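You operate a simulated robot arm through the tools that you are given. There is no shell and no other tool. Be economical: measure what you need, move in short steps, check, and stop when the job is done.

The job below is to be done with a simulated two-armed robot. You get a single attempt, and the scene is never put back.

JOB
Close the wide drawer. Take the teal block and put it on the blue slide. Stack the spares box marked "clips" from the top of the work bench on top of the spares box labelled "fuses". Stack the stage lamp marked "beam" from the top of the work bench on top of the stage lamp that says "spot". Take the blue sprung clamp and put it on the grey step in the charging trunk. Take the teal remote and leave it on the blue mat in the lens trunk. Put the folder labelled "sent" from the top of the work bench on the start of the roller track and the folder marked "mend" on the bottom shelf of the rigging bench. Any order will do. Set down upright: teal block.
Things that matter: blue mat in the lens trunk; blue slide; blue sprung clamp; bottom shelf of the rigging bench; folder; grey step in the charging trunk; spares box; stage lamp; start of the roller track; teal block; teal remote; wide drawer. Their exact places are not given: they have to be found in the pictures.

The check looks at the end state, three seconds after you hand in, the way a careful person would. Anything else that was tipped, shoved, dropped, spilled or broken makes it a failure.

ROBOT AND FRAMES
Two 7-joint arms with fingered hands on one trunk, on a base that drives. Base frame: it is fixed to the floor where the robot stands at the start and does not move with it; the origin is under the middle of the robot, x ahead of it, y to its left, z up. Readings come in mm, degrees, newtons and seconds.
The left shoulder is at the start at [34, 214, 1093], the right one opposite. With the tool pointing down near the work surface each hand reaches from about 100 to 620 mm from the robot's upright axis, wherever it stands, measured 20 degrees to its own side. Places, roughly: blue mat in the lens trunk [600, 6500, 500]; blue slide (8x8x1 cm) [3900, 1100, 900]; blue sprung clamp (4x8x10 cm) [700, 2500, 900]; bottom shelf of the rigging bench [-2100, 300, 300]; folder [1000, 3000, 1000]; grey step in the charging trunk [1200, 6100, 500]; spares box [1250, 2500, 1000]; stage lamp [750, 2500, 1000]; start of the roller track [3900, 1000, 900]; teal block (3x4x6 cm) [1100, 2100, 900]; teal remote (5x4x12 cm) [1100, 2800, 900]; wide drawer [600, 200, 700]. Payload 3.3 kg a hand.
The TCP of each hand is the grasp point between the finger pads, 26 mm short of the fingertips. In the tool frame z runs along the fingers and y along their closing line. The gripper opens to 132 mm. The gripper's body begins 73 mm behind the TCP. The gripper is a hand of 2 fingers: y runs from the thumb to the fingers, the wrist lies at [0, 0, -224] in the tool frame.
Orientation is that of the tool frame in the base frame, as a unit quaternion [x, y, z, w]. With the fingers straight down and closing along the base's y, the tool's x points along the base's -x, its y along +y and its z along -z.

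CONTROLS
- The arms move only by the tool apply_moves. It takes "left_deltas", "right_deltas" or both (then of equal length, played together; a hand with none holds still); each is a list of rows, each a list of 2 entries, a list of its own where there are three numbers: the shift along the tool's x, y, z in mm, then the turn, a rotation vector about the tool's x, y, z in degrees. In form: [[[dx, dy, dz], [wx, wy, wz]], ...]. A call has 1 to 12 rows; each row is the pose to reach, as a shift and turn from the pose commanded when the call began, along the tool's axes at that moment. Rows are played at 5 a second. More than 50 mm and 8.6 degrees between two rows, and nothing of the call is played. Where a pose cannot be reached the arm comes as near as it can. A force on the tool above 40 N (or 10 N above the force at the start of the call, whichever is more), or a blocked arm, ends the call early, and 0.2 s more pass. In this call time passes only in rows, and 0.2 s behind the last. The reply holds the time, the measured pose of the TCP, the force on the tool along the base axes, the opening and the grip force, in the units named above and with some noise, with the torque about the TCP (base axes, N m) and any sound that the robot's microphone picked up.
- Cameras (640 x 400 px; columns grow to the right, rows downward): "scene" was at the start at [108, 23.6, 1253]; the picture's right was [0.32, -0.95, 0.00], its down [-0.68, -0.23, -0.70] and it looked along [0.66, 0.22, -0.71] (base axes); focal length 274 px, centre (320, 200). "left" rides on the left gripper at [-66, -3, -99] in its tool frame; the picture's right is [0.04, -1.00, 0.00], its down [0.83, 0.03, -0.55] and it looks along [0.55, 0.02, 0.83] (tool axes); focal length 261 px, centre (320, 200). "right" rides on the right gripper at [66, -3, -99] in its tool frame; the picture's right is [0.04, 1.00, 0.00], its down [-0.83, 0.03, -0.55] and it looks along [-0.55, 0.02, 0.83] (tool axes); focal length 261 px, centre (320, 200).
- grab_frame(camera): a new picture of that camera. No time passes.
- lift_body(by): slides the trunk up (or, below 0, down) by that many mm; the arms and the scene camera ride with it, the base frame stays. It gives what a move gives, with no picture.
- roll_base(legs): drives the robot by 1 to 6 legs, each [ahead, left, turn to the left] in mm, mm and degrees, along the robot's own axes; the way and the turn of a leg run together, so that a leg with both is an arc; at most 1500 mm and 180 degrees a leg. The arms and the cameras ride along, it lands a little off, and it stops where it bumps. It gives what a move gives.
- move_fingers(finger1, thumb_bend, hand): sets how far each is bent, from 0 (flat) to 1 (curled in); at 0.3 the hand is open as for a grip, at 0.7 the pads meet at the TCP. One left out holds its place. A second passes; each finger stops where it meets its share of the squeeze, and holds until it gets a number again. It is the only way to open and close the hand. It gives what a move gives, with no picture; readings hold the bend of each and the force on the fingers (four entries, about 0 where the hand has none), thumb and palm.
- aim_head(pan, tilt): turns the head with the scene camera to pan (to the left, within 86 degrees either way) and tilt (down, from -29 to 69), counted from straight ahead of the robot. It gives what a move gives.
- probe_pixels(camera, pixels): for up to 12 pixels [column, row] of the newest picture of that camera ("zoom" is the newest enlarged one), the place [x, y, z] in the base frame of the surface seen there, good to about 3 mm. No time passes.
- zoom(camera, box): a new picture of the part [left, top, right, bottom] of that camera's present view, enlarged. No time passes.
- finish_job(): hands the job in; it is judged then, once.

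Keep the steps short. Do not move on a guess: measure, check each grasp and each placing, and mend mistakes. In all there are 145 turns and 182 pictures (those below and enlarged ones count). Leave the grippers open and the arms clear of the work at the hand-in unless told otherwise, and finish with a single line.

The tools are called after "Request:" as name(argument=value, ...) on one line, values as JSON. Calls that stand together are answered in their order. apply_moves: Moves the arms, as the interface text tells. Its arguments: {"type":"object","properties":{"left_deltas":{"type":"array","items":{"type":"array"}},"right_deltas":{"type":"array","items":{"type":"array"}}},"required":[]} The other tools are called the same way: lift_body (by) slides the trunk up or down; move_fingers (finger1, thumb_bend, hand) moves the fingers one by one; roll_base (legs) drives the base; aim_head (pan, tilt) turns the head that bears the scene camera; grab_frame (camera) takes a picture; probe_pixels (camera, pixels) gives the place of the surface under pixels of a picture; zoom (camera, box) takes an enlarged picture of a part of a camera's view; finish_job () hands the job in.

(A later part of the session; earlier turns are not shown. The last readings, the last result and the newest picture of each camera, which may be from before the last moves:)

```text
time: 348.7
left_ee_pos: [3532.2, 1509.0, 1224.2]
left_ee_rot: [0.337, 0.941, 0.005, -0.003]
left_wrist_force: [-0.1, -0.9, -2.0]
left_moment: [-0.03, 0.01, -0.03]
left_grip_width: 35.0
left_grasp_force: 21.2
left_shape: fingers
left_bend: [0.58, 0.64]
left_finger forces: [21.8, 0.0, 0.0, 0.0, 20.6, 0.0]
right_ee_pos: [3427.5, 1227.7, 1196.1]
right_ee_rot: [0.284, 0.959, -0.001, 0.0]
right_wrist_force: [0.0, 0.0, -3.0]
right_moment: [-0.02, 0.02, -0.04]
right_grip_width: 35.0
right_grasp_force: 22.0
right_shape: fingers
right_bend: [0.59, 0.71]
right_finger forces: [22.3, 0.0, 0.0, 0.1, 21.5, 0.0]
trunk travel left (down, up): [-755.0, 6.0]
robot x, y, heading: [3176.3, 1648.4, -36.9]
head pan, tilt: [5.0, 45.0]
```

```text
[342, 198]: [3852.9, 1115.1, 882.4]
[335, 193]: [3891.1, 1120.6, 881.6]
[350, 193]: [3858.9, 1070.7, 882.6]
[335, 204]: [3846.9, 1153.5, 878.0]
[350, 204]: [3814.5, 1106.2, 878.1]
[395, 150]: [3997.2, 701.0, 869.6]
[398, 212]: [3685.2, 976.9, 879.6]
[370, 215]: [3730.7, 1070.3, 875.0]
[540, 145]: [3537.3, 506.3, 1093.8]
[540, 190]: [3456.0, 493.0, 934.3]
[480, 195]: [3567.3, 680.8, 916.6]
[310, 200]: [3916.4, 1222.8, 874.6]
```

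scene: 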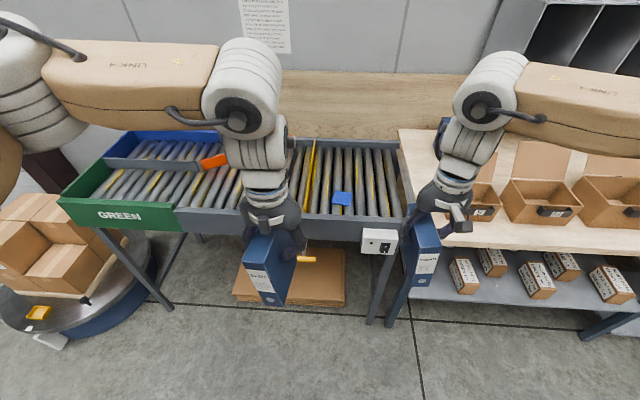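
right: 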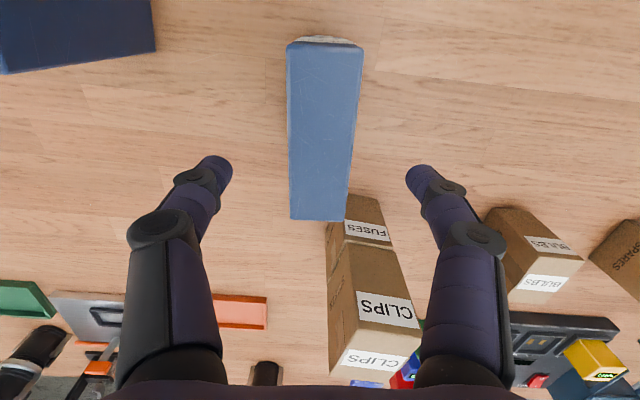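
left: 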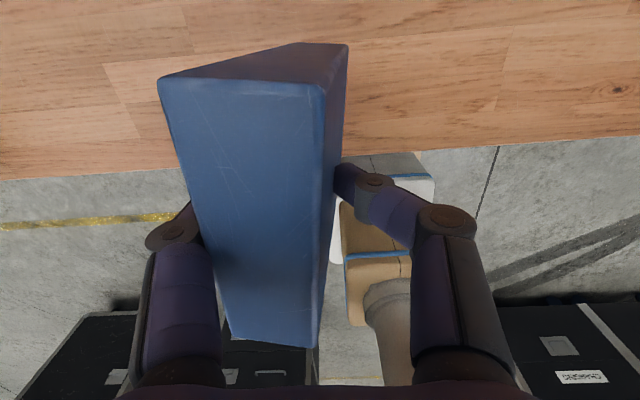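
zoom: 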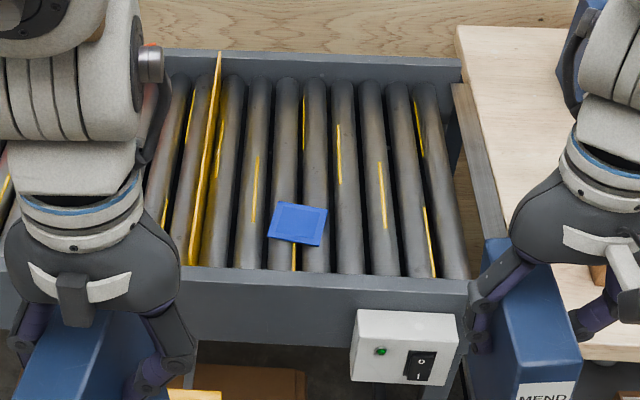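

Pad centre is (3853,1112); free roller space for SENT right of it is about (3785,1007). I roll 430 ahead and 285 right.

Request:
roll_base(legs=[[0, -285, 0], [430, 0, 0]])

Request:
apply_moves(left_deltas=[[[0, 0, 0], [0, 0, 8]], [[0, 0, 0], [0, 0, 16]], [[0, 0, 0], [0, 0, 24]], [[0, 0, 0], [0, 0, 32]], [[0, 0, 0], [0, 0, 40]], [[0, 0, 0], [0, 0, 48]], [[0, 0, 0], [0, 0, 56]], [[0, 0, 0], [0, 0, 64]], [[0, 0, 0], [0, 0, 72]], [[0, 0, 0], [0, 0, 80]], [[0, 0, 0], [0, 0, 88]]])

Request:
aim_head(pan=10, tilt=60)

Request:
grab_frame(camera="scene")

```text
time: 352.9
left_ee_pos: [3704.7, 1023.3, 1224.2]
left_ee_rot: [0.336, 0.942, 0.005, -0.004]
left_wrist_force: [0.4, -0.6, -2.8]
left_moment: [0.0, 0.01, -0.02]
left_grip_width: 35.1
left_grasp_force: 21.0
left_shape: fingers
left_bend: [0.58, 0.64]
left_finger forces: [21.8, 0.1, 0.0, 0.0, 20.6, 0.0]
right_ee_pos: [3600.3, 740.9, 1195.0]
right_ee_rot: [0.284, 0.959, 0.0, 0.0]
right_wrist_force: [1.2, -0.7, -2.6]
right_moment: [-0.01, 0.0, 0.02]
right_grip_width: 34.8
right_grasp_force: 21.5
right_shape: fingers
right_bend: [0.59, 0.71]
right_finger forces: [22.3, 0.0, 0.0, 0.1, 21.4, 0.0]
trunk travel left (down, up): [-755.0, 6.0]
robot x, y, heading: [3346.8, 1161.0, -36.7]
head pan, tilt: [5.0, 45.0]
```

```text
time: 355.3
left_ee_pos: [3702.5, 1022.8, 1224.7]
left_ee_rot: [0.897, 0.442, 0.002, -0.007]
left_wrist_force: [0.0, -0.3, -1.8]
left_moment: [0.0, 0.03, -0.01]
left_grip_width: 35.1
left_grasp_force: 21.3
left_shape: fingers
left_bend: [0.58, 0.64]
left_finger forces: [21.7, 0.1, 0.0, 0.0, 20.6, 0.1]
right_ee_pos: [3598.6, 741.4, 1195.0]
right_ee_rot: [0.284, 0.959, 0.0, 0.0]
right_wrist_force: [-0.4, 0.5, -2.1]
right_moment: [0.02, 0.0, 0.03]
right_grip_width: 34.9
right_grasp_force: 22.1
right_shape: fingers
right_bend: [0.59, 0.71]
right_finger forces: [22.3, 0.1, 0.0, 0.0, 21.5, 0.0]
trunk travel left (down, up): [-755.0, 6.0]
robot x, y, heading: [3346.2, 1157.0, -36.8]
head pan, tilt: [5.0, 45.0]
```

```text
time: 356.1
left_ee_pos: [3704.9, 1023.9, 1223.6]
left_ee_rot: [0.896, 0.444, 0.001, -0.006]
left_wrist_force: [0.8, 0.9, -2.2]
left_moment: [0.01, 0.02, -0.01]
left_grip_width: 34.9
left_grasp_force: 21.2
left_shape: fingers
left_bend: [0.58, 0.64]
left_finger forces: [21.8, 0.0, 0.0, 0.0, 20.6, 0.1]
right_ee_pos: [3599.9, 742.8, 1194.3]
right_ee_rot: [0.283, 0.959, 0.0, 0.0]
right_wrist_force: [-0.1, 0.2, -2.2]
right_moment: [-0.04, 0.03, 0.0]
right_grip_width: 34.9
right_grasp_force: 21.4
right_shape: fingers
right_bend: [0.59, 0.71]
right_finger forces: [22.3, 0.0, 0.0, 0.0, 21.3, 0.1]
trunk travel left (down, up): [-755.0, 6.0]
robot x, y, heading: [3348.3, 1159.3, -36.6]
head pan, tilt: [10.0, 60.0]
```

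```text
40 pictures are left
```

scene: 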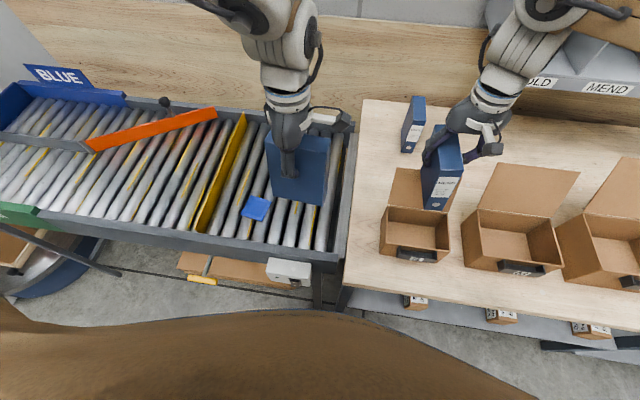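

The folder is turned along the track. I move it over (3785,1007) and down to ~15 mm above the rollers.

Request:
apply_moves(left_deltas=[[[18, 37, 10], [0, 0, 0]], [[36, 74, 25], [0, 0, 0]], [[36, 74, 70], [0, 0, 0]], [[36, 74, 115], [0, 0, 0]], [[36, 74, 160], [0, 0, 0]], [[36, 74, 205], [0, 0, 0]]])

Request:
grab_frame(camera="scene")

Request:
zoom(camera="scene", box=[180, 90, 380, 280])

```text
time: 357.5
left_ee_pos: [3709.5, 1014.6, 1056.5]
left_ee_rot: [0.894, 0.447, 0.004, -0.004]
left_wrist_force: [0.0, 0.4, -2.4]
left_moment: [0.03, -0.02, 0.01]
left_grip_width: 35.5
left_grasp_force: 21.5
left_shape: fingers
left_bend: [0.58, 0.71]
left_finger forces: [21.9, 0.0, 0.0, 0.0, 20.7, 0.0]
left hand out of reach, approached as far as the arm can: row 2, 3, 4, 5, 6
right_ee_pos: [3601.1, 742.3, 1196.0]
right_ee_rot: [0.283, 0.959, 0.0, 0.0]
right_wrist_force: [-0.3, 0.3, -2.1]
right_moment: [-0.03, 0.03, 0.03]
right_grip_width: 34.9
right_grasp_force: 22.0
right_shape: fingers
right_bend: [0.59, 0.71]
right_finger forces: [22.3, 0.0, 0.0, 0.0, 21.4, 0.1]
trunk travel left (down, up): [-755.0, 6.0]
robot x, y, heading: [3347.7, 1155.4, -36.9]
head pan, tilt: [10.0, 60.0]
```

```text
39 pictures are left
```

scene: 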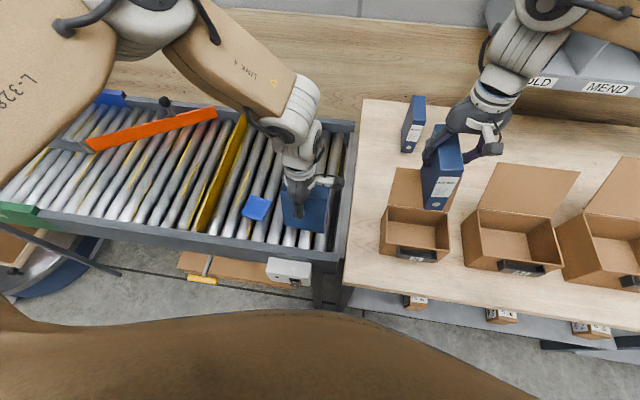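

```text
2.11 times, centred on (280, 185) of scene
```

zoom: 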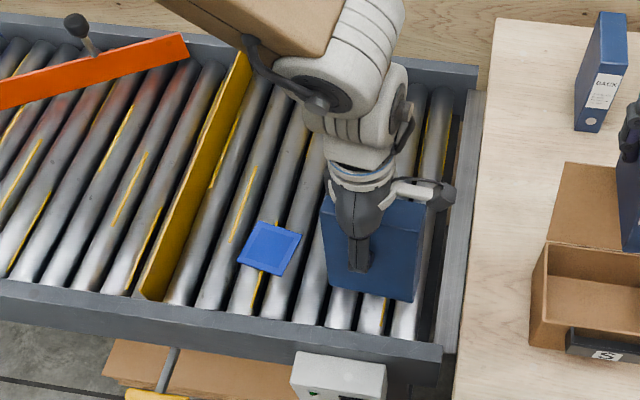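

Reach is short by ~70 mm. I check the track leg's foot distance before creeping closer.

Request:
probe_pixels(camera="scene", pixels=[[319, 290], [319, 303], [345, 300], [330, 245], [300, 250], [220, 280], [255, 205], [322, 215]])

```text
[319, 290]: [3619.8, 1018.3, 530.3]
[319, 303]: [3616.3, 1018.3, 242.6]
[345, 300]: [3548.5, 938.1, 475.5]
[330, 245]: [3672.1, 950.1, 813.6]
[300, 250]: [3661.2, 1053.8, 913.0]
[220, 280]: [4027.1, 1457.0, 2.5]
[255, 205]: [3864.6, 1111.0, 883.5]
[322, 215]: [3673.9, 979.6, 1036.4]
```

Leg clearance allows 35 mm. I roll that, and turn the folder back 35° (still well across several rollers) to gain reach.

Request:
roll_base(legs=[[35, 0, 0]])

Request:
apply_moves(left_deltas=[[[0, 0, -20], [0, 0, -7]], [[5, 4, -20], [0, 0, -14]], [[15, 10, -10], [0, 0, -21]], [[26, 16, 10], [0, 0, -28]], [[37, 22, 30], [0, 0, -35]], [[37, 22, 46], [0, 0, -35]]])

Request:
zoom(camera="scene", box=[180, 90, 380, 280])

```text
time: 358.3
left_ee_pos: [3729.9, 1028.1, 1055.3]
left_ee_rot: [0.886, 0.464, 0.003, -0.005]
left_wrist_force: [1.7, -0.5, -3.0]
left_moment: [0.05, 0.04, 0.01]
left_grip_width: 35.4
left_grasp_force: 20.9
left_shape: fingers
left_bend: [0.58, 0.71]
left_finger forces: [21.9, 0.1, 0.1, 0.0, 20.7, 0.1]
right_ee_pos: [3629.9, 751.0, 1194.8]
right_ee_rot: [0.267, 0.964, 0.001, -0.001]
right_wrist_force: [-0.7, -0.7, -2.2]
right_moment: [0.0, 0.03, -0.01]
right_grip_width: 34.7
right_grasp_force: 21.9
right_shape: fingers
right_bend: [0.59, 0.71]
right_finger forces: [22.3, 0.0, 0.1, 0.0, 21.5, 0.1]
trunk travel left (down, up): [-755.0, 6.0]
robot x, y, heading: [3360.6, 1157.7, -34.7]
head pan, tilt: [10.0, 60.0]
```

```text
time: 359.7
left_ee_pos: [3769.0, 1049.9, 1010.7]
left_ee_rot: [0.705, 0.709, 0.004, -0.003]
left_wrist_force: [0.1, -0.2, -2.3]
left_moment: [0.01, 0.01, 0.02]
left_grip_width: 35.0
left_grasp_force: 21.6
left_shape: fingers
left_bend: [0.58, 0.71]
left_finger forces: [22.0, 0.0, 0.0, 0.0, 20.9, 0.0]
right_ee_pos: [3629.8, 754.1, 1194.8]
right_ee_rot: [0.266, 0.964, 0.0, -0.001]
right_wrist_force: [0.5, 0.6, -1.8]
right_moment: [-0.04, 0.01, -0.01]
right_grip_width: 34.7
right_grasp_force: 21.6
right_shape: fingers
right_bend: [0.59, 0.71]
right_finger forces: [22.4, 0.1, 0.0, 0.1, 21.2, 0.0]
trunk travel left (down, up): [-755.0, 6.0]
robot x, y, heading: [3360.8, 1160.3, -34.4]
head pan, tilt: [10.0, 60.0]
```

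```text
2.11 times, centred on (280, 185) of scene
```

zoom: 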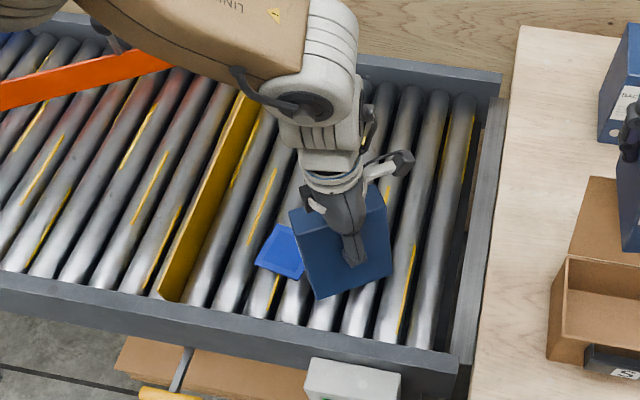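

The folder hangs over the start rollers beside the pad. I shift it 35 mm farther from the pad and lower to contact.

Request:
apply_moves(left_deltas=[[[-35, 6, 0], [0, 0, 0]], [[-35, 6, 10], [0, 0, 0]], [[-35, 6, 14], [0, 0, 0]], [[-35, 6, 17], [0, 0, 0]]])

Request:
zoom(camera="scene", box=[180, 90, 380, 280])

```text
time: 360.7
left_ee_pos: [3773.7, 1014.8, 992.2]
left_ee_rot: [0.705, 0.709, 0.004, -0.004]
left_wrist_force: [0.4, -0.1, -3.2]
left_moment: [-0.01, 0.02, 0.03]
left_grip_width: 35.1
left_grasp_force: 21.7
left_shape: fingers
left_bend: [0.58, 0.71]
left_finger forces: [22.2, 0.0, 0.0, 0.1, 20.9, 0.1]
right_ee_pos: [3630.3, 752.7, 1195.5]
right_ee_rot: [0.267, 0.964, 0.0, -0.001]
right_wrist_force: [0.1, 0.2, -3.4]
right_moment: [-0.01, 0.01, -0.06]
right_grip_width: 35.0
right_grasp_force: 21.8
right_shape: fingers
right_bend: [0.59, 0.71]
right_finger forces: [22.4, 0.0, 0.0, 0.0, 21.4, 0.1]
trunk travel left (down, up): [-755.0, 6.0]
robot x, y, heading: [3363.2, 1157.2, -34.6]
head pan, tilt: [10.0, 60.0]
```

```text
2.11 times, centred on (280, 185) of scene
```

zoom: 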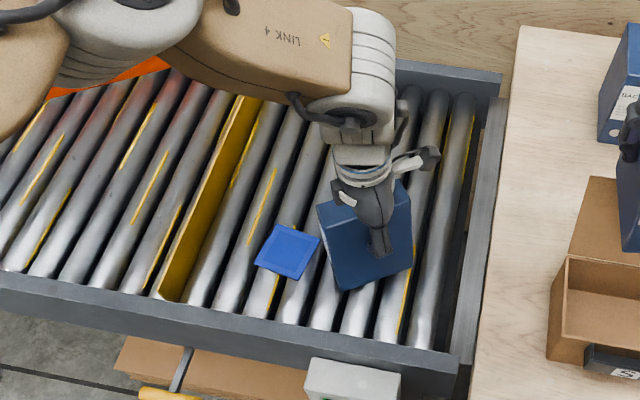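

Request:
apply_moves(left_deltas=[[[0, 0, 2], [0, 0, 0]], [[0, 0, 4], [0, 0, 0]], [[0, 0, 6], [0, 0, 0]]])

```text
time: 361.5
left_ee_pos: [3773.5, 1015.5, 989.1]
left_ee_rot: [0.704, 0.71, 0.006, -0.001]
left_wrist_force: [-3.4, 5.4, 29.8]
left_moment: [0.05, -0.45, 0.08]
left_grip_width: 34.9
left_grasp_force: 28.5
left_shape: fingers
left_bend: [0.6, 0.73]
left_finger forces: [29.9, 0.0, 0.0, 0.0, 27.9, 0.0]
right_ee_pos: [3627.4, 755.6, 1196.7]
right_ee_rot: [0.266, 0.964, -0.001, 0.002]
right_wrist_force: [-0.2, -0.5, -2.5]
right_moment: [0.02, 0.04, 0.02]
right_grip_width: 34.9
right_grasp_force: 22.2
right_shape: fingers
right_bend: [0.59, 0.71]
right_finger forces: [22.3, 0.0, 0.0, 0.1, 21.3, 0.0]
trunk travel left (down, up): [-755.0, 6.0]
robot x, y, heading: [3361.6, 1160.3, -34.7]
head pan, tilt: [10.0, 60.0]
```

Contact. I ease up 4 mm, release in stages, and rise clear.

Request:
apply_moves(left_deltas=[[[0, 0, -4], [0, 0, 0]]])

Request:
move_fingers(hand="left", finger1=0.54, thumb_bend=0.6)

Request:
move_fingers(hand="left", finger1=0.42, thumb_bend=0.42)

Request:
apply_moves(left_deltas=[[[0, 0, -45], [0, 0, 0]], [[0, 0, -90], [0, 0, 0]], [[0, 0, -135], [0, 0, 0]], [[0, 0, -180], [0, 0, 0]]])

Request:
grab_frame(camera="scene")

```text
time: 361.9
left_ee_pos: [3775.0, 1015.3, 991.6]
left_ee_rot: [0.705, 0.709, 0.005, -0.004]
left_wrist_force: [-0.9, 3.1, 9.1]
left_moment: [-0.02, -0.16, 0.01]
left_grip_width: 35.1
left_grasp_force: 24.4
left_shape: fingers
left_bend: [0.6, 0.72]
left_finger forces: [25.2, 0.0, 0.0, 0.0, 23.7, 0.1]
right_ee_pos: [3628.7, 754.5, 1195.1]
right_ee_rot: [0.267, 0.964, 0.001, 0.0]
right_wrist_force: [-0.2, -0.2, -2.6]
right_moment: [0.0, -0.02, -0.01]
right_grip_width: 34.9
right_grasp_force: 21.2
right_shape: fingers
right_bend: [0.59, 0.71]
right_finger forces: [22.4, 0.0, 0.1, 0.0, 21.4, 0.0]
trunk travel left (down, up): [-755.0, 6.0]
robot x, y, heading: [3360.2, 1158.7, -34.6]
head pan, tilt: [10.0, 60.0]
```

```text
time: 362.9
left_ee_pos: [3774.5, 1015.0, 990.6]
left_ee_rot: [0.705, 0.709, 0.004, -0.002]
left_wrist_force: [0.4, -0.2, -0.4]
left_moment: [-0.02, 0.02, -0.03]
left_grip_width: 43.6
left_grasp_force: 0.1
left_shape: fingers
left_bend: [0.54, 0.6]
left_finger forces: [0.0, 0.0, 0.0, 0.1, 0.1, 0.0]
right_ee_pos: [3629.3, 754.1, 1195.0]
right_ee_rot: [0.266, 0.964, 0.0, 0.001]
right_wrist_force: [-0.1, -0.2, -2.4]
right_moment: [-0.04, 0.02, 0.01]
right_grip_width: 35.1
right_grasp_force: 21.9
right_shape: fingers
right_bend: [0.59, 0.71]
right_finger forces: [22.3, 0.0, 0.0, 0.1, 21.3, 0.1]
trunk travel left (down, up): [-755.0, 6.0]
robot x, y, heading: [3361.3, 1156.9, -34.4]
head pan, tilt: [10.0, 60.0]
```

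```text
time: 363.9
left_ee_pos: [3775.0, 1015.6, 990.2]
left_ee_rot: [0.705, 0.709, 0.004, -0.002]
left_wrist_force: [-0.1, 0.0, -0.1]
left_moment: [0.0, -0.01, -0.04]
left_grip_width: 92.7
left_grasp_force: 0.0
left_shape: fingers
left_bend: [0.42, 0.42]
left_finger forces: [0.0, 0.0, 0.1, 0.0, 0.0, 0.0]
right_ee_pos: [3629.3, 754.2, 1195.8]
right_ee_rot: [0.266, 0.964, 0.0, 0.0]
right_wrist_force: [-1.2, 0.1, -3.1]
right_moment: [-0.03, 0.03, 0.02]
right_grip_width: 34.9
right_grasp_force: 21.8
right_shape: fingers
right_bend: [0.59, 0.71]
right_finger forces: [22.4, 0.1, 0.0, 0.0, 21.4, 0.0]
trunk travel left (down, up): [-755.0, 6.0]
robot x, y, heading: [3359.5, 1159.2, -34.5]
head pan, tilt: [10.0, 60.0]
```

```text
time: 364.9
left_ee_pos: [3772.8, 1015.7, 1170.4]
left_ee_rot: [0.705, 0.709, 0.005, -0.003]
left_wrist_force: [0.2, 0.4, -0.4]
left_moment: [0.02, -0.06, 0.02]
left_grip_width: 93.4
left_grasp_force: 0.0
left_shape: fingers
left_bend: [0.42, 0.42]
left_finger forces: [0.0, 0.0, 0.1, 0.0, 0.1, 0.0]
right_ee_pos: [3628.7, 753.5, 1195.3]
right_ee_rot: [0.266, 0.964, -0.001, 0.0]
right_wrist_force: [1.1, -0.1, -3.0]
right_moment: [-0.02, -0.03, -0.03]
right_grip_width: 35.0
right_grasp_force: 22.1
right_shape: fingers
right_bend: [0.59, 0.71]
right_finger forces: [22.3, 0.0, 0.1, 0.0, 21.5, 0.1]
trunk travel left (down, up): [-755.0, 6.0]
robot x, y, heading: [3363.9, 1158.2, -34.6]
head pan, tilt: [10.0, 60.0]
```

```text
35 pictures are left
```

scene: 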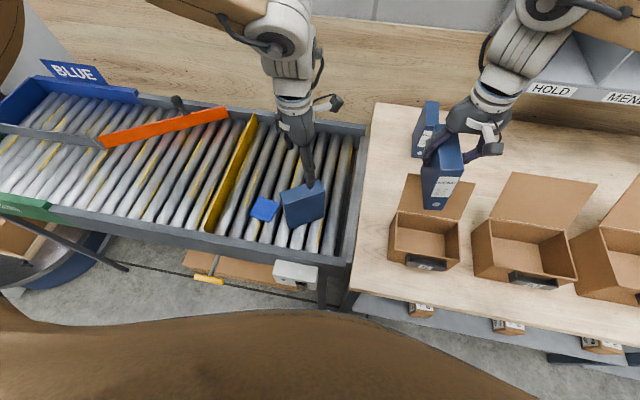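

SENT stands on the start rollers by the pad. Next the teal block: I back off, turn left and drive to the bench front.

Request:
roll_base(legs=[[-500, 0, 0], [0, 0, 89], [-890, 0, 0], [0, 1400, 0], [0, 340, 0]])

Request:
aim_head(pan=15, tilt=55)

Request:
grab_frame(camera="scene")

Request:
grab_frame(camera="left")

```text
time: 384.2
left_ee_pos: [1191.0, 2142.3, 1168.8]
left_ee_rot: [0.01, 1.0, 0.001, -0.005]
left_wrist_force: [-0.5, -1.0, -0.5]
left_moment: [0.01, 0.01, 0.01]
left_grip_width: 93.3
left_grasp_force: 0.0
left_shape: fingers
left_bend: [0.42, 0.42]
left_finger forces: [0.0, 0.0, 0.0, 0.0, 0.1, 0.0]
right_ee_pos: [1449.2, 1992.5, 1195.5]
right_ee_rot: [-0.482, 0.876, 0.0, 0.0]
right_wrist_force: [0.3, -0.1, -1.8]
right_moment: [0.04, -0.04, 0.01]
right_grip_width: 34.8
right_grasp_force: 22.3
right_shape: fingers
right_bend: [0.59, 0.71]
right_finger forces: [22.4, 0.0, 0.0, 0.0, 21.5, 0.1]
trunk travel left (down, up): [-755.0, 6.0]
robot x, y, heading: [1040.4, 1737.2, 53.7]
head pan, tilt: [10.0, 60.0]
```

```text
time: 384.9
left_ee_pos: [1191.2, 2143.4, 1169.0]
left_ee_rot: [0.01, 1.0, 0.001, -0.005]
left_wrist_force: [0.0, -0.1, 0.6]
left_moment: [-0.01, 0.0, 0.03]
left_grip_width: 93.2
left_grasp_force: 0.2
left_shape: fingers
left_bend: [0.42, 0.42]
left_finger forces: [0.0, 0.0, 0.0, 0.1, 0.0, 0.0]
right_ee_pos: [1448.1, 1991.2, 1194.7]
right_ee_rot: [-0.482, 0.876, 0.001, 0.0]
right_wrist_force: [0.0, 0.2, -2.4]
right_moment: [-0.02, -0.05, 0.01]
right_grip_width: 34.7
right_grasp_force: 22.4
right_shape: fingers
right_bend: [0.59, 0.71]
right_finger forces: [22.5, 0.0, 0.0, 0.0, 21.5, 0.0]
trunk travel left (down, up): [-755.0, 6.0]
robot x, y, heading: [1036.3, 1734.0, 53.6]
head pan, tilt: [15.0, 55.0]
```

```text
34 pictures are left
```

scene: 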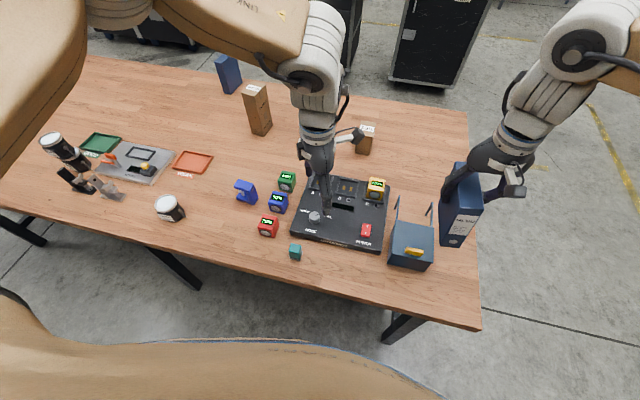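

```text
33 pictures are left
```

left: 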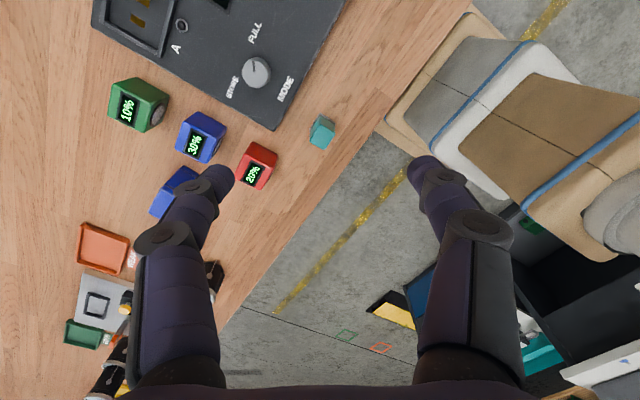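

Request:
zoom(camera="left", box=[290, 100, 350, 160])

Request:
probe_pixels(camera="zoom", pixels=[[240, 200], [290, 220], [330, 260], [260, 330], [310, 280], [220, 280], [300, 180], [400, 180], [360, 330], [280, 380]])

Request:
zoom(camera="scene", box=[275, 230, 315, 270])

```text
6.67 times, centred on (320, 130) of left
```

zoom: 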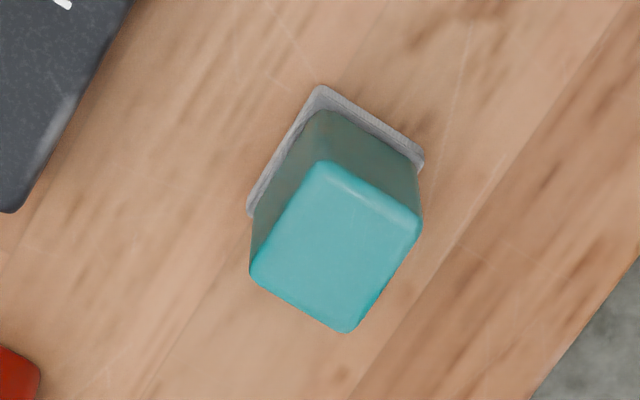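

```text
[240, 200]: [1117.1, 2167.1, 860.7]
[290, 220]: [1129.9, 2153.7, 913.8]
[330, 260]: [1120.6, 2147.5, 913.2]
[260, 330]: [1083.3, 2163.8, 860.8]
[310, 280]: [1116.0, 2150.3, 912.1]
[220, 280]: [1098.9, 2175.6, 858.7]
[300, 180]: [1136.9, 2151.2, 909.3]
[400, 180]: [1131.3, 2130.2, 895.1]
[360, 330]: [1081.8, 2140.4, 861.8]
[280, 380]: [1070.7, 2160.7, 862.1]
```

```text
10.00 times, centred on (295, 250) of scene
```

zoom: 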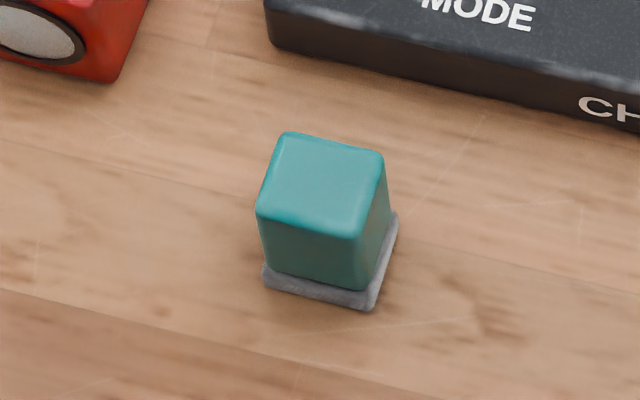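

The block stands with its grey base down, top centre (1122,2147.5), z 914, edges along headings 57°/145°. I turn the hand to grip along 145° and descend.

Request:
apply_moves(left_deltas=[[[10, 0, 10], [0, 0, -8]], [[20, 1, 35], [0, 0, -16]], [[30, 1, 60], [0, 0, -24]], [[40, 2, 90], [0, 0, -32]], [[50, 2, 120], [0, 0, -40]], [[60, 3, 150], [0, 0, -48]], [[69, 3, 185], [0, 0, -56]]])

Request:
grab_frame(camera="left")

Request:
probe_pixels(camera="left", pixels=[[320, 140], [320, 160], [305, 150], [335, 150], [320, 120]])

```text
time: 386.5
left_ee_pos: [1121.6, 2148.2, 984.5]
left_ee_rot: [-0.461, 0.887, 0.003, -0.004]
left_wrist_force: [0.6, -0.4, -0.3]
left_moment: [0.0, 0.02, 0.06]
left_grip_width: 93.3
left_grasp_force: 0.1
left_shape: fingers
left_bend: [0.42, 0.42]
left_finger forces: [0.0, 0.0, 0.1, 0.0, 0.0, 0.0]
right_ee_pos: [1447.9, 1992.0, 1195.1]
right_ee_rot: [-0.482, 0.876, 0.0, 0.0]
right_wrist_force: [-0.3, 1.2, -2.3]
right_moment: [-0.02, -0.02, -0.01]
right_grip_width: 34.9
right_grasp_force: 21.8
right_shape: fingers
right_bend: [0.59, 0.71]
right_finger forces: [22.5, 0.1, 0.0, 0.1, 21.5, 0.0]
trunk travel left (down, up): [-755.0, 6.0]
robot x, y, heading: [1036.2, 1731.9, 53.8]
head pan, tilt: [15.0, 55.0]
```

```text
30 pictures are left
```

left: 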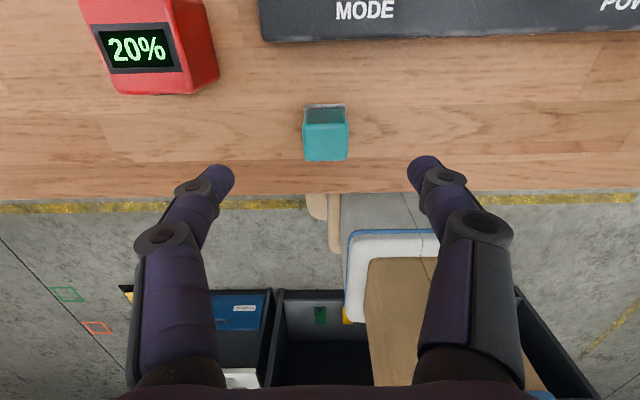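

```text
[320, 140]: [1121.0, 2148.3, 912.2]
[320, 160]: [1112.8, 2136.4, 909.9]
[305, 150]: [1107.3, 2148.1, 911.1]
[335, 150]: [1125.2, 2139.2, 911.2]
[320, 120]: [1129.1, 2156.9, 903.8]
```

Aligned. I descend 88 mm, grip and lift.

Request:
apply_moves(left_deltas=[[[0, -2, 45], [0, 0, 0]], [[0, -2, 86], [0, 0, 0]]])

Request:
move_fingers(hand="left", finger1=0.8, thumb_bend=0.8)

Request:
apply_moves(left_deltas=[[[0, 0, -45], [0, 0, 0]], [[0, 0, -90], [0, 0, 0]], [[0, 0, -135], [0, 0, 0]], [[0, 0, -180], [0, 0, 0]], [[0, 0, -225], [0, 0, 0]]])

Request:
grab_frame(camera="left")

```text
time: 387.1
left_ee_pos: [1122.8, 2146.9, 897.4]
left_ee_rot: [-0.461, 0.888, 0.004, -0.004]
left_wrist_force: [0.1, 0.0, 0.1]
left_moment: [-0.02, 0.01, 0.05]
left_grip_width: 93.4
left_grasp_force: 0.1
left_shape: fingers
left_bend: [0.42, 0.42]
left_finger forces: [0.0, 0.0, 0.0, 0.0, 0.1, 0.0]
right_ee_pos: [1448.9, 1991.3, 1195.4]
right_ee_rot: [-0.482, 0.876, 0.0, 0.0]
right_wrist_force: [0.0, 0.1, -3.2]
right_moment: [-0.02, -0.02, 0.03]
right_grip_width: 34.9
right_grasp_force: 22.5
right_shape: fingers
right_bend: [0.59, 0.71]
right_finger forces: [22.3, 0.0, 0.0, 0.1, 21.6, 0.1]
trunk travel left (down, up): [-755.0, 6.0]
robot x, y, heading: [1038.4, 1735.8, 54.2]
head pan, tilt: [15.0, 55.0]
```

```text
time: 388.1
left_ee_pos: [1123.5, 2146.8, 897.7]
left_ee_rot: [-0.461, 0.888, 0.004, -0.004]
left_wrist_force: [0.3, 0.3, 0.3]
left_moment: [0.01, -0.01, -0.02]
left_grip_width: 27.0
left_grasp_force: 20.3
left_shape: fingers
left_bend: [0.71, 0.65]
left_finger forces: [20.6, 0.0, 0.0, 0.0, 20.5, 0.0]
right_ee_pos: [1449.0, 1992.5, 1195.9]
right_ee_rot: [-0.482, 0.876, 0.001, 0.0]
right_wrist_force: [-0.2, -0.3, -1.9]
right_moment: [-0.03, 0.0, 0.0]
right_grip_width: 34.8
right_grasp_force: 22.1
right_shape: fingers
right_bend: [0.59, 0.71]
right_finger forces: [22.4, 0.0, 0.0, 0.0, 21.7, 0.0]
trunk travel left (down, up): [-755.0, 6.0]
robot x, y, heading: [1037.8, 1732.3, 53.8]
head pan, tilt: [15.0, 55.0]
```

```text
time: 389.3
left_ee_pos: [1124.0, 2146.0, 1125.2]
left_ee_rot: [-0.46, 0.888, 0.004, -0.004]
left_wrist_force: [-0.6, 0.6, -0.3]
left_moment: [0.0, 0.04, 0.03]
left_grip_width: 27.0
left_grasp_force: 20.3
left_shape: fingers
left_bend: [0.71, 0.65]
left_finger forces: [20.8, 0.1, 0.0, 0.0, 20.7, 0.0]
right_ee_pos: [1449.0, 1990.6, 1196.0]
right_ee_rot: [-0.482, 0.876, 0.0, 0.0]
right_wrist_force: [0.1, -0.2, -1.9]
right_moment: [-0.03, -0.04, 0.01]
right_grip_width: 34.9
right_grasp_force: 21.9
right_shape: fingers
right_bend: [0.59, 0.71]
right_finger forces: [22.5, 0.0, 0.0, 0.0, 21.5, 0.0]
trunk travel left (down, up): [-755.0, 6.0]
robot x, y, heading: [1035.0, 1730.3, 53.8]
head pan, tilt: [15.0, 55.0]
```

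```text
29 pictures are left
```

left: 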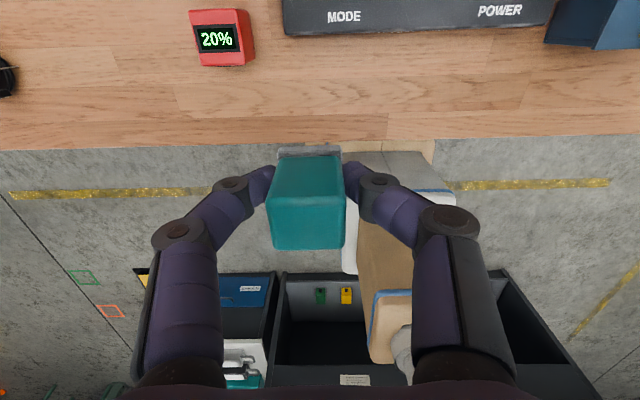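

The block is held upright (20 N). I drive back the same way to the roller track.

Request:
roll_base(legs=[[0, -1400, 0], [0, -320, 0], [890, 0, 0], [0, 0, -89.5], [440, 0, 0]])

Request:
aim_head(pan=15, tilt=58)

Request:
grab_frame(camera="scene")

```text
time: 408.5
left_ee_pos: [3734.1, 1107.9, 1122.9]
left_ee_rot: [0.3, 0.954, 0.005, 0.001]
left_wrist_force: [0.5, -0.2, -1.2]
left_moment: [-0.01, 0.02, -0.01]
left_grip_width: 26.8
left_grasp_force: 20.5
left_shape: fingers
left_bend: [0.71, 0.65]
left_finger forces: [20.7, 0.0, 0.1, 0.1, 20.7, 0.0]
right_ee_pos: [3580.7, 783.2, 1195.0]
right_ee_rot: [0.277, 0.961, 0.0, -0.001]
right_wrist_force: [1.4, 0.3, -1.7]
right_moment: [0.01, 0.01, 0.03]
right_grip_width: 34.6
right_grasp_force: 22.3
right_shape: fingers
right_bend: [0.59, 0.72]
right_finger forces: [22.3, 0.0, 0.0, 0.0, 21.6, 0.0]
trunk travel left (down, up): [-755.0, 6.0]
robot x, y, heading: [3321.0, 1197.0, -36.3]
head pan, tilt: [15.0, 55.0]
```

```text
time: 409.1
left_ee_pos: [3734.9, 1108.9, 1124.6]
left_ee_rot: [0.301, 0.954, 0.004, -0.001]
left_wrist_force: [-0.3, 0.4, -0.7]
left_moment: [0.02, 0.0, 0.02]
left_grip_width: 26.7
left_grasp_force: 21.0
left_shape: fingers
left_bend: [0.71, 0.65]
left_finger forces: [20.7, 0.0, 0.0, 0.0, 20.8, 0.0]
right_ee_pos: [3581.5, 783.8, 1195.0]
right_ee_rot: [0.278, 0.961, 0.001, 0.0]
right_wrist_force: [-0.9, 0.6, -2.6]
right_moment: [-0.04, 0.02, 0.01]
right_grip_width: 34.6
right_grasp_force: 21.9
right_shape: fingers
right_bend: [0.59, 0.72]
right_finger forces: [22.3, 0.0, 0.0, 0.0, 21.6, 0.0]
trunk travel left (down, up): [-755.0, 6.0]
robot x, y, heading: [3319.0, 1196.8, -36.3]
head pan, tilt: [15.0, 58.0]
```

```text
28 pictures are left
```

scene: 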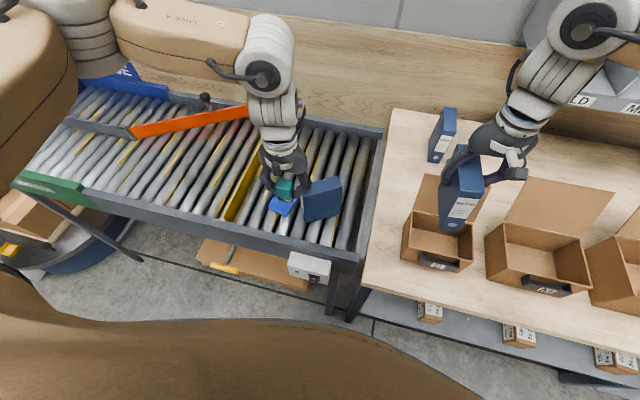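

Request:
zoom(camera="scene", box=[240, 150, 360, 250])

Request:
probe_pixels(camera="zoom", pixels=[[215, 210], [190, 200], [240, 200], [170, 215], [215, 250], [265, 235], [230, 225], [290, 170], [345, 200]])

Request:
grab_frame(camera="left")

```text
4.00 times, centred on (300, 200) of scene
```

zoom: 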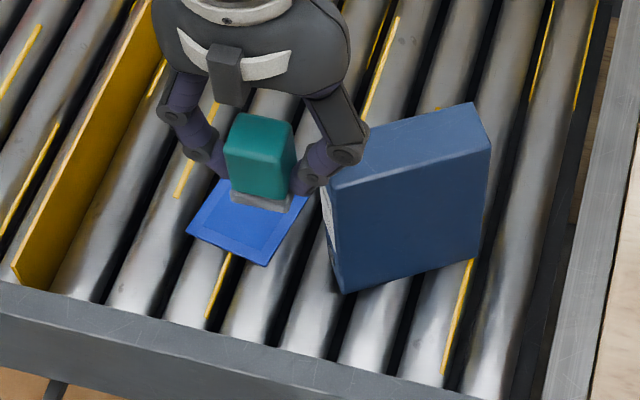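

```text
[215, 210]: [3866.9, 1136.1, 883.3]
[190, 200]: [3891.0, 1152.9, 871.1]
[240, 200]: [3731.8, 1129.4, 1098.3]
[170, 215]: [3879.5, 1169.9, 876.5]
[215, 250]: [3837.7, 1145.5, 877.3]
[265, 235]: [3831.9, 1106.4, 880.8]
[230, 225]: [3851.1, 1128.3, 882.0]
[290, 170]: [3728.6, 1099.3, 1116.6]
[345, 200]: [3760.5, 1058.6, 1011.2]
```

```text
26 pictures are left
```

left: 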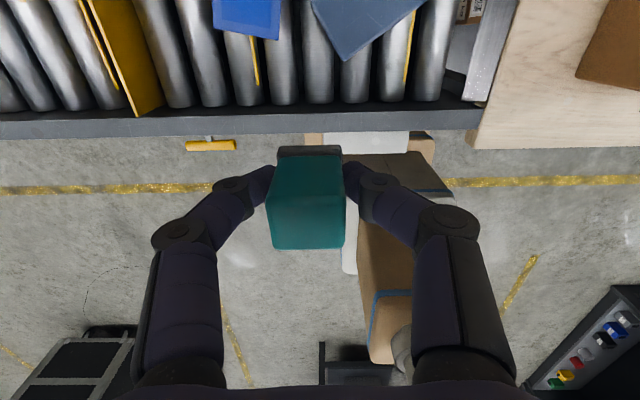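

Pad centre is still (3853,1112) and SENT stands steady. I roll 60 mm ahead for reach, then carry the block above the pad (biased slightly away from SENT).

Request:
roll_base(legs=[[60, 0, 0]])

```text
time: 410.2
left_ee_pos: [3780.7, 1076.7, 1123.2]
left_ee_rot: [0.3, 0.954, 0.005, -0.001]
left_wrist_force: [0.0, -0.4, -0.7]
left_moment: [0.02, -0.01, -0.01]
left_grip_width: 26.8
left_grasp_force: 21.0
left_shape: fingers
left_bend: [0.71, 0.65]
left_finger forces: [20.8, 0.0, 0.0, 0.0, 20.8, 0.0]
right_ee_pos: [3627.3, 752.6, 1193.9]
right_ee_rot: [0.276, 0.961, 0.0, 0.0]
right_wrist_force: [-0.4, 0.5, -1.1]
right_moment: [0.0, 0.01, 0.03]
right_grip_width: 34.5
right_grasp_force: 21.5
right_shape: fingers
right_bend: [0.59, 0.72]
right_finger forces: [22.3, 0.0, 0.0, 0.0, 21.6, 0.0]
trunk travel left (down, up): [-755.0, 6.0]
robot x, y, heading: [3368.4, 1162.1, -35.9]
head pan, tilt: [15.0, 58.0]
stopped in leg 1: the robot was blocked; the commanded pose is now the measured one
```

The base was stopped right at the end of the move. I carry the block over the pad and re-check the pad and folder.

Request:
apply_moves(left_deltas=[[[-16, 26, 0], [0, 0, 0]], [[-32, 52, 0], [0, 0, 0]], [[-47, 78, 0], [0, 0, 0]], [[-47, 78, 45], [0, 0, 0]], [[-47, 78, 90], [0, 0, 0]], [[-47, 78, 135], [0, 0, 0]], [[-47, 78, 172], [0, 0, 0]]])

Request:
zoom(camera="scene", box=[240, 150, 360, 250])

Request:
probe_pixels(camera="zoom", pixels=[[200, 230], [230, 240], [250, 255], [270, 220], [180, 215], [300, 200], [260, 200], [240, 260]])

Request:
grab_frame(camera="left")

```text
time: 411.8
left_ee_pos: [3863.7, 1116.1, 950.6]
left_ee_rot: [0.3, 0.954, 0.005, 0.001]
left_wrist_force: [-0.8, -0.4, -0.7]
left_moment: [-0.03, 0.0, -0.01]
left_grip_width: 26.9
left_grasp_force: 20.8
left_shape: fingers
left_bend: [0.71, 0.65]
left_finger forces: [20.7, 0.1, 0.0, 0.1, 20.8, 0.0]
right_ee_pos: [3625.9, 752.8, 1194.9]
right_ee_rot: [0.277, 0.961, 0.001, 0.0]
right_wrist_force: [-0.6, -0.5, -1.5]
right_moment: [-0.04, -0.03, 0.02]
right_grip_width: 34.7
right_grasp_force: 22.2
right_shape: fingers
right_bend: [0.59, 0.72]
right_finger forces: [22.4, 0.1, 0.1, 0.0, 21.5, 0.2]
trunk travel left (down, up): [-755.0, 6.0]
robot x, y, heading: [3369.0, 1168.3, -35.8]
head pan, tilt: [15.0, 58.0]
```

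```text
4.00 times, centred on (300, 200) of scene
```

zoom: 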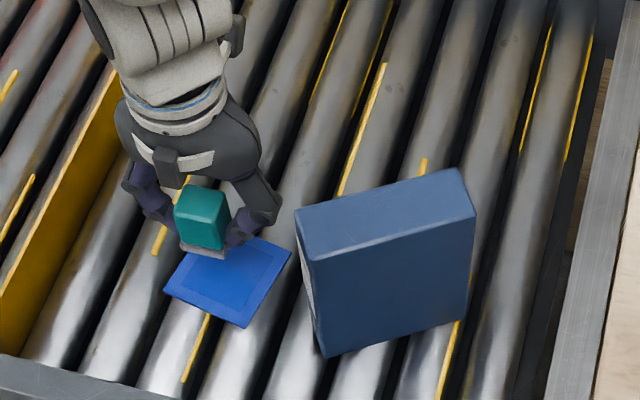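

```text
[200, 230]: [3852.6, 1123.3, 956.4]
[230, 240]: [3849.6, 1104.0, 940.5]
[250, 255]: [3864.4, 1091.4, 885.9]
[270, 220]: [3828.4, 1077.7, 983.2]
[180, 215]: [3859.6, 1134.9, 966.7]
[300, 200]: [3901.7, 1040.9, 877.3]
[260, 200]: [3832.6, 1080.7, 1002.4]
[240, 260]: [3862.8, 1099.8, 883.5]
```

```text
24 pictures are left
```

left: 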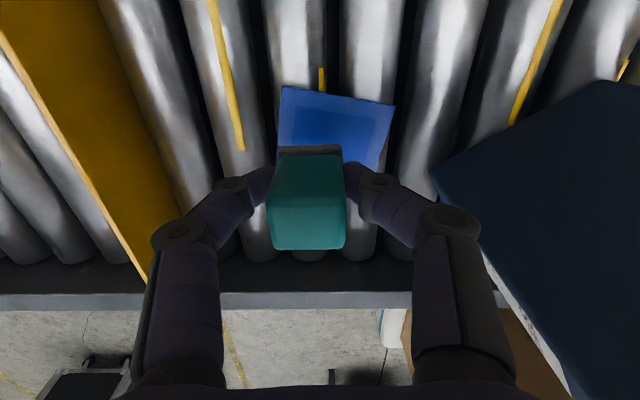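

Request:
probe_pixels(camera="zoom", pixels=[[172, 288], [241, 320], [283, 256], [225, 285], [205, 305], [262, 290]])

Request:
probe_pixels(camera="left", pixels=[[285, 92], [388, 108], [372, 158], [283, 140], [330, 120], [280, 158], [340, 150], [305, 230]])

```text
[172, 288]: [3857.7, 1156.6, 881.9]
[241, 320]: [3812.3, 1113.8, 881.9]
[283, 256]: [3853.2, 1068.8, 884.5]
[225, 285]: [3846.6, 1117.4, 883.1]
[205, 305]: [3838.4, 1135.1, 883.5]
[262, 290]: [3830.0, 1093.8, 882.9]
```

```text
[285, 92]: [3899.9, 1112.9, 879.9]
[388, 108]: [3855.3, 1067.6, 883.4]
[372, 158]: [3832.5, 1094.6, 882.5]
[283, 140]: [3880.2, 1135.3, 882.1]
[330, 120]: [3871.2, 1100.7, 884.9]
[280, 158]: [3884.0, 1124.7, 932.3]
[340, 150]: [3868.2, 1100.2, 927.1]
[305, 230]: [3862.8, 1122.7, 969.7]
```

Pad centre is (3856,1113); the block's centre is about (3862,1122), safely on it. I lower ~31 mm to contact.

Request:
apply_moves(left_deltas=[[[3, -4, 18], [0, 0, 0]], [[3, -4, 25], [0, 0, 0]], [[3, -4, 29], [0, 0, 0]], [[3, -4, 31], [0, 0, 0]], [[3, -4, 33], [0, 0, 0]]])

Request:
zoom(camera="scene", box=[240, 150, 360, 250])

```text
time: 413.0
left_ee_pos: [3858.4, 1116.8, 919.4]
left_ee_rot: [0.299, 0.954, 0.004, 0.0]
left_wrist_force: [0.3, -0.2, -1.3]
left_moment: [0.0, -0.02, -0.01]
left_grip_width: 27.0
left_grasp_force: 21.3
left_shape: fingers
left_bend: [0.71, 0.65]
left_finger forces: [20.8, 0.1, 0.1, 0.0, 20.7, 0.0]
right_ee_pos: [3626.5, 753.4, 1195.5]
right_ee_rot: [0.276, 0.961, 0.0, 0.0]
right_wrist_force: [0.2, -0.1, -2.7]
right_moment: [0.0, 0.0, 0.04]
right_grip_width: 34.8
right_grasp_force: 22.7
right_shape: fingers
right_bend: [0.59, 0.72]
right_finger forces: [22.4, 0.0, 0.0, 0.0, 21.6, 0.1]
trunk travel left (down, up): [-755.0, 6.0]
robot x, y, heading: [3364.8, 1167.8, -35.9]
head pan, tilt: [15.0, 58.0]
```

```text
4.00 times, centred on (300, 200) of scene
```

zoom: 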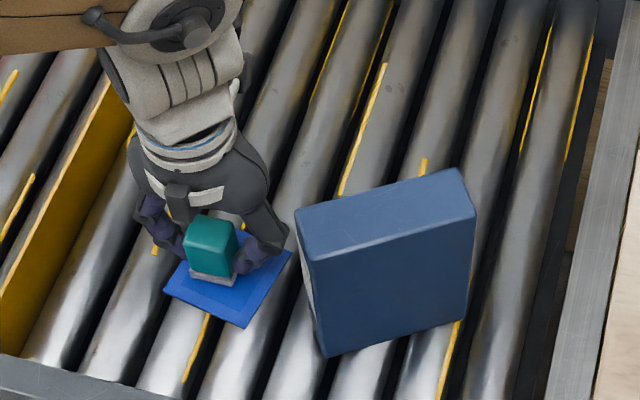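

Request:
apply_moves(left_deltas=[[[0, 0, 1.5], [0, 0, 0]], [[0, 0, 3], [0, 0, 0]], [[0, 0, 4], [0, 0, 0]]])

Request:
move_fingers(hand="left", finger1=0.62, thumb_bend=0.56)

Request:
move_fingers(hand="left", finger1=0.55, thumb_bend=0.5)

Request:
zoom(camera="scene", box=[240, 150, 360, 250])

```text
time: 413.8
left_ee_pos: [3857.2, 1117.3, 916.1]
left_ee_rot: [0.3, 0.954, 0.004, 0.001]
left_wrist_force: [-0.2, -0.6, -1.3]
left_moment: [-0.04, 0.0, 0.0]
left_grip_width: 26.9
left_grasp_force: 20.7
left_shape: fingers
left_bend: [0.71, 0.65]
left_finger forces: [20.9, 0.1, 0.0, 0.1, 20.7, 0.0]
right_ee_pos: [3626.2, 753.7, 1195.9]
right_ee_rot: [0.277, 0.961, 0.0, 0.0]
right_wrist_force: [0.0, -0.8, -1.2]
right_moment: [-0.03, 0.02, -0.02]
right_grip_width: 34.7
right_grasp_force: 22.6
right_shape: fingers
right_bend: [0.59, 0.72]
right_finger forces: [22.3, 0.0, 0.0, 0.0, 21.6, 0.0]
trunk travel left (down, up): [-755.0, 6.0]
robot x, y, heading: [3363.9, 1167.4, -36.1]
head pan, tilt: [15.0, 58.0]
```

```text
time: 414.8
left_ee_pos: [3857.8, 1117.6, 915.2]
left_ee_rot: [0.3, 0.954, 0.005, 0.0]
left_wrist_force: [1.2, -0.1, 0.4]
left_moment: [0.0, 0.04, -0.03]
left_grip_width: 36.4
left_grasp_force: 0.1
left_shape: fingers
left_bend: [0.62, 0.56]
left_finger forces: [0.1, 0.0, 0.1, 0.1, 0.0, 0.1]
right_ee_pos: [3625.7, 753.9, 1195.0]
right_ee_rot: [0.277, 0.961, 0.0, 0.0]
right_wrist_force: [0.1, 0.3, -2.0]
right_moment: [-0.01, 0.05, -0.02]
right_grip_width: 34.5
right_grasp_force: 21.7
right_shape: fingers
right_bend: [0.59, 0.72]
right_finger forces: [22.6, 0.0, 0.1, 0.1, 21.6, 0.0]
trunk travel left (down, up): [-755.0, 6.0]
robot x, y, heading: [3367.5, 1162.1, -36.0]
head pan, tilt: [15.0, 58.0]
```

```text
time: 415.8
left_ee_pos: [3858.8, 1118.3, 915.4]
left_ee_rot: [0.299, 0.954, 0.004, 0.0]
left_wrist_force: [-0.4, -0.4, -0.8]
left_moment: [-0.03, 0.04, 0.01]
left_grip_width: 57.4
left_grasp_force: 0.0
left_shape: fingers
left_bend: [0.55, 0.5]
left_finger forces: [0.2, 0.1, 0.1, 0.0, 0.0, 0.1]
right_ee_pos: [3626.0, 753.3, 1195.3]
right_ee_rot: [0.277, 0.961, -0.001, 0.001]
right_wrist_force: [-0.5, -0.8, -2.7]
right_moment: [-0.01, 0.05, 0.03]
right_grip_width: 34.8
right_grasp_force: 22.1
right_shape: fingers
right_bend: [0.59, 0.72]
right_finger forces: [22.4, 0.0, 0.0, 0.0, 21.5, 0.1]
trunk travel left (down, up): [-755.0, 6.0]
robot x, y, heading: [3369.3, 1163.7, -36.0]
head pan, tilt: [15.0, 58.0]
```

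```text
4.00 times, centred on (300, 200) of scene
```

zoom: 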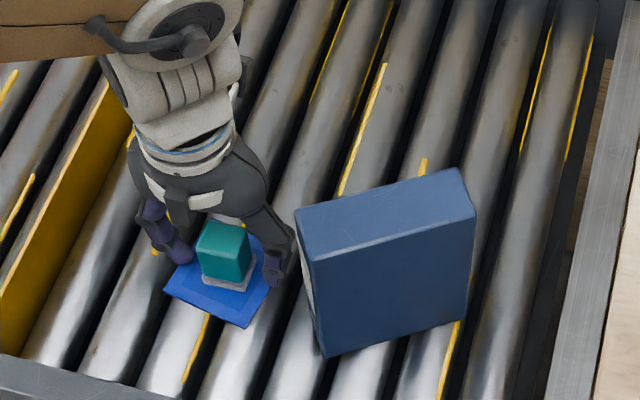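

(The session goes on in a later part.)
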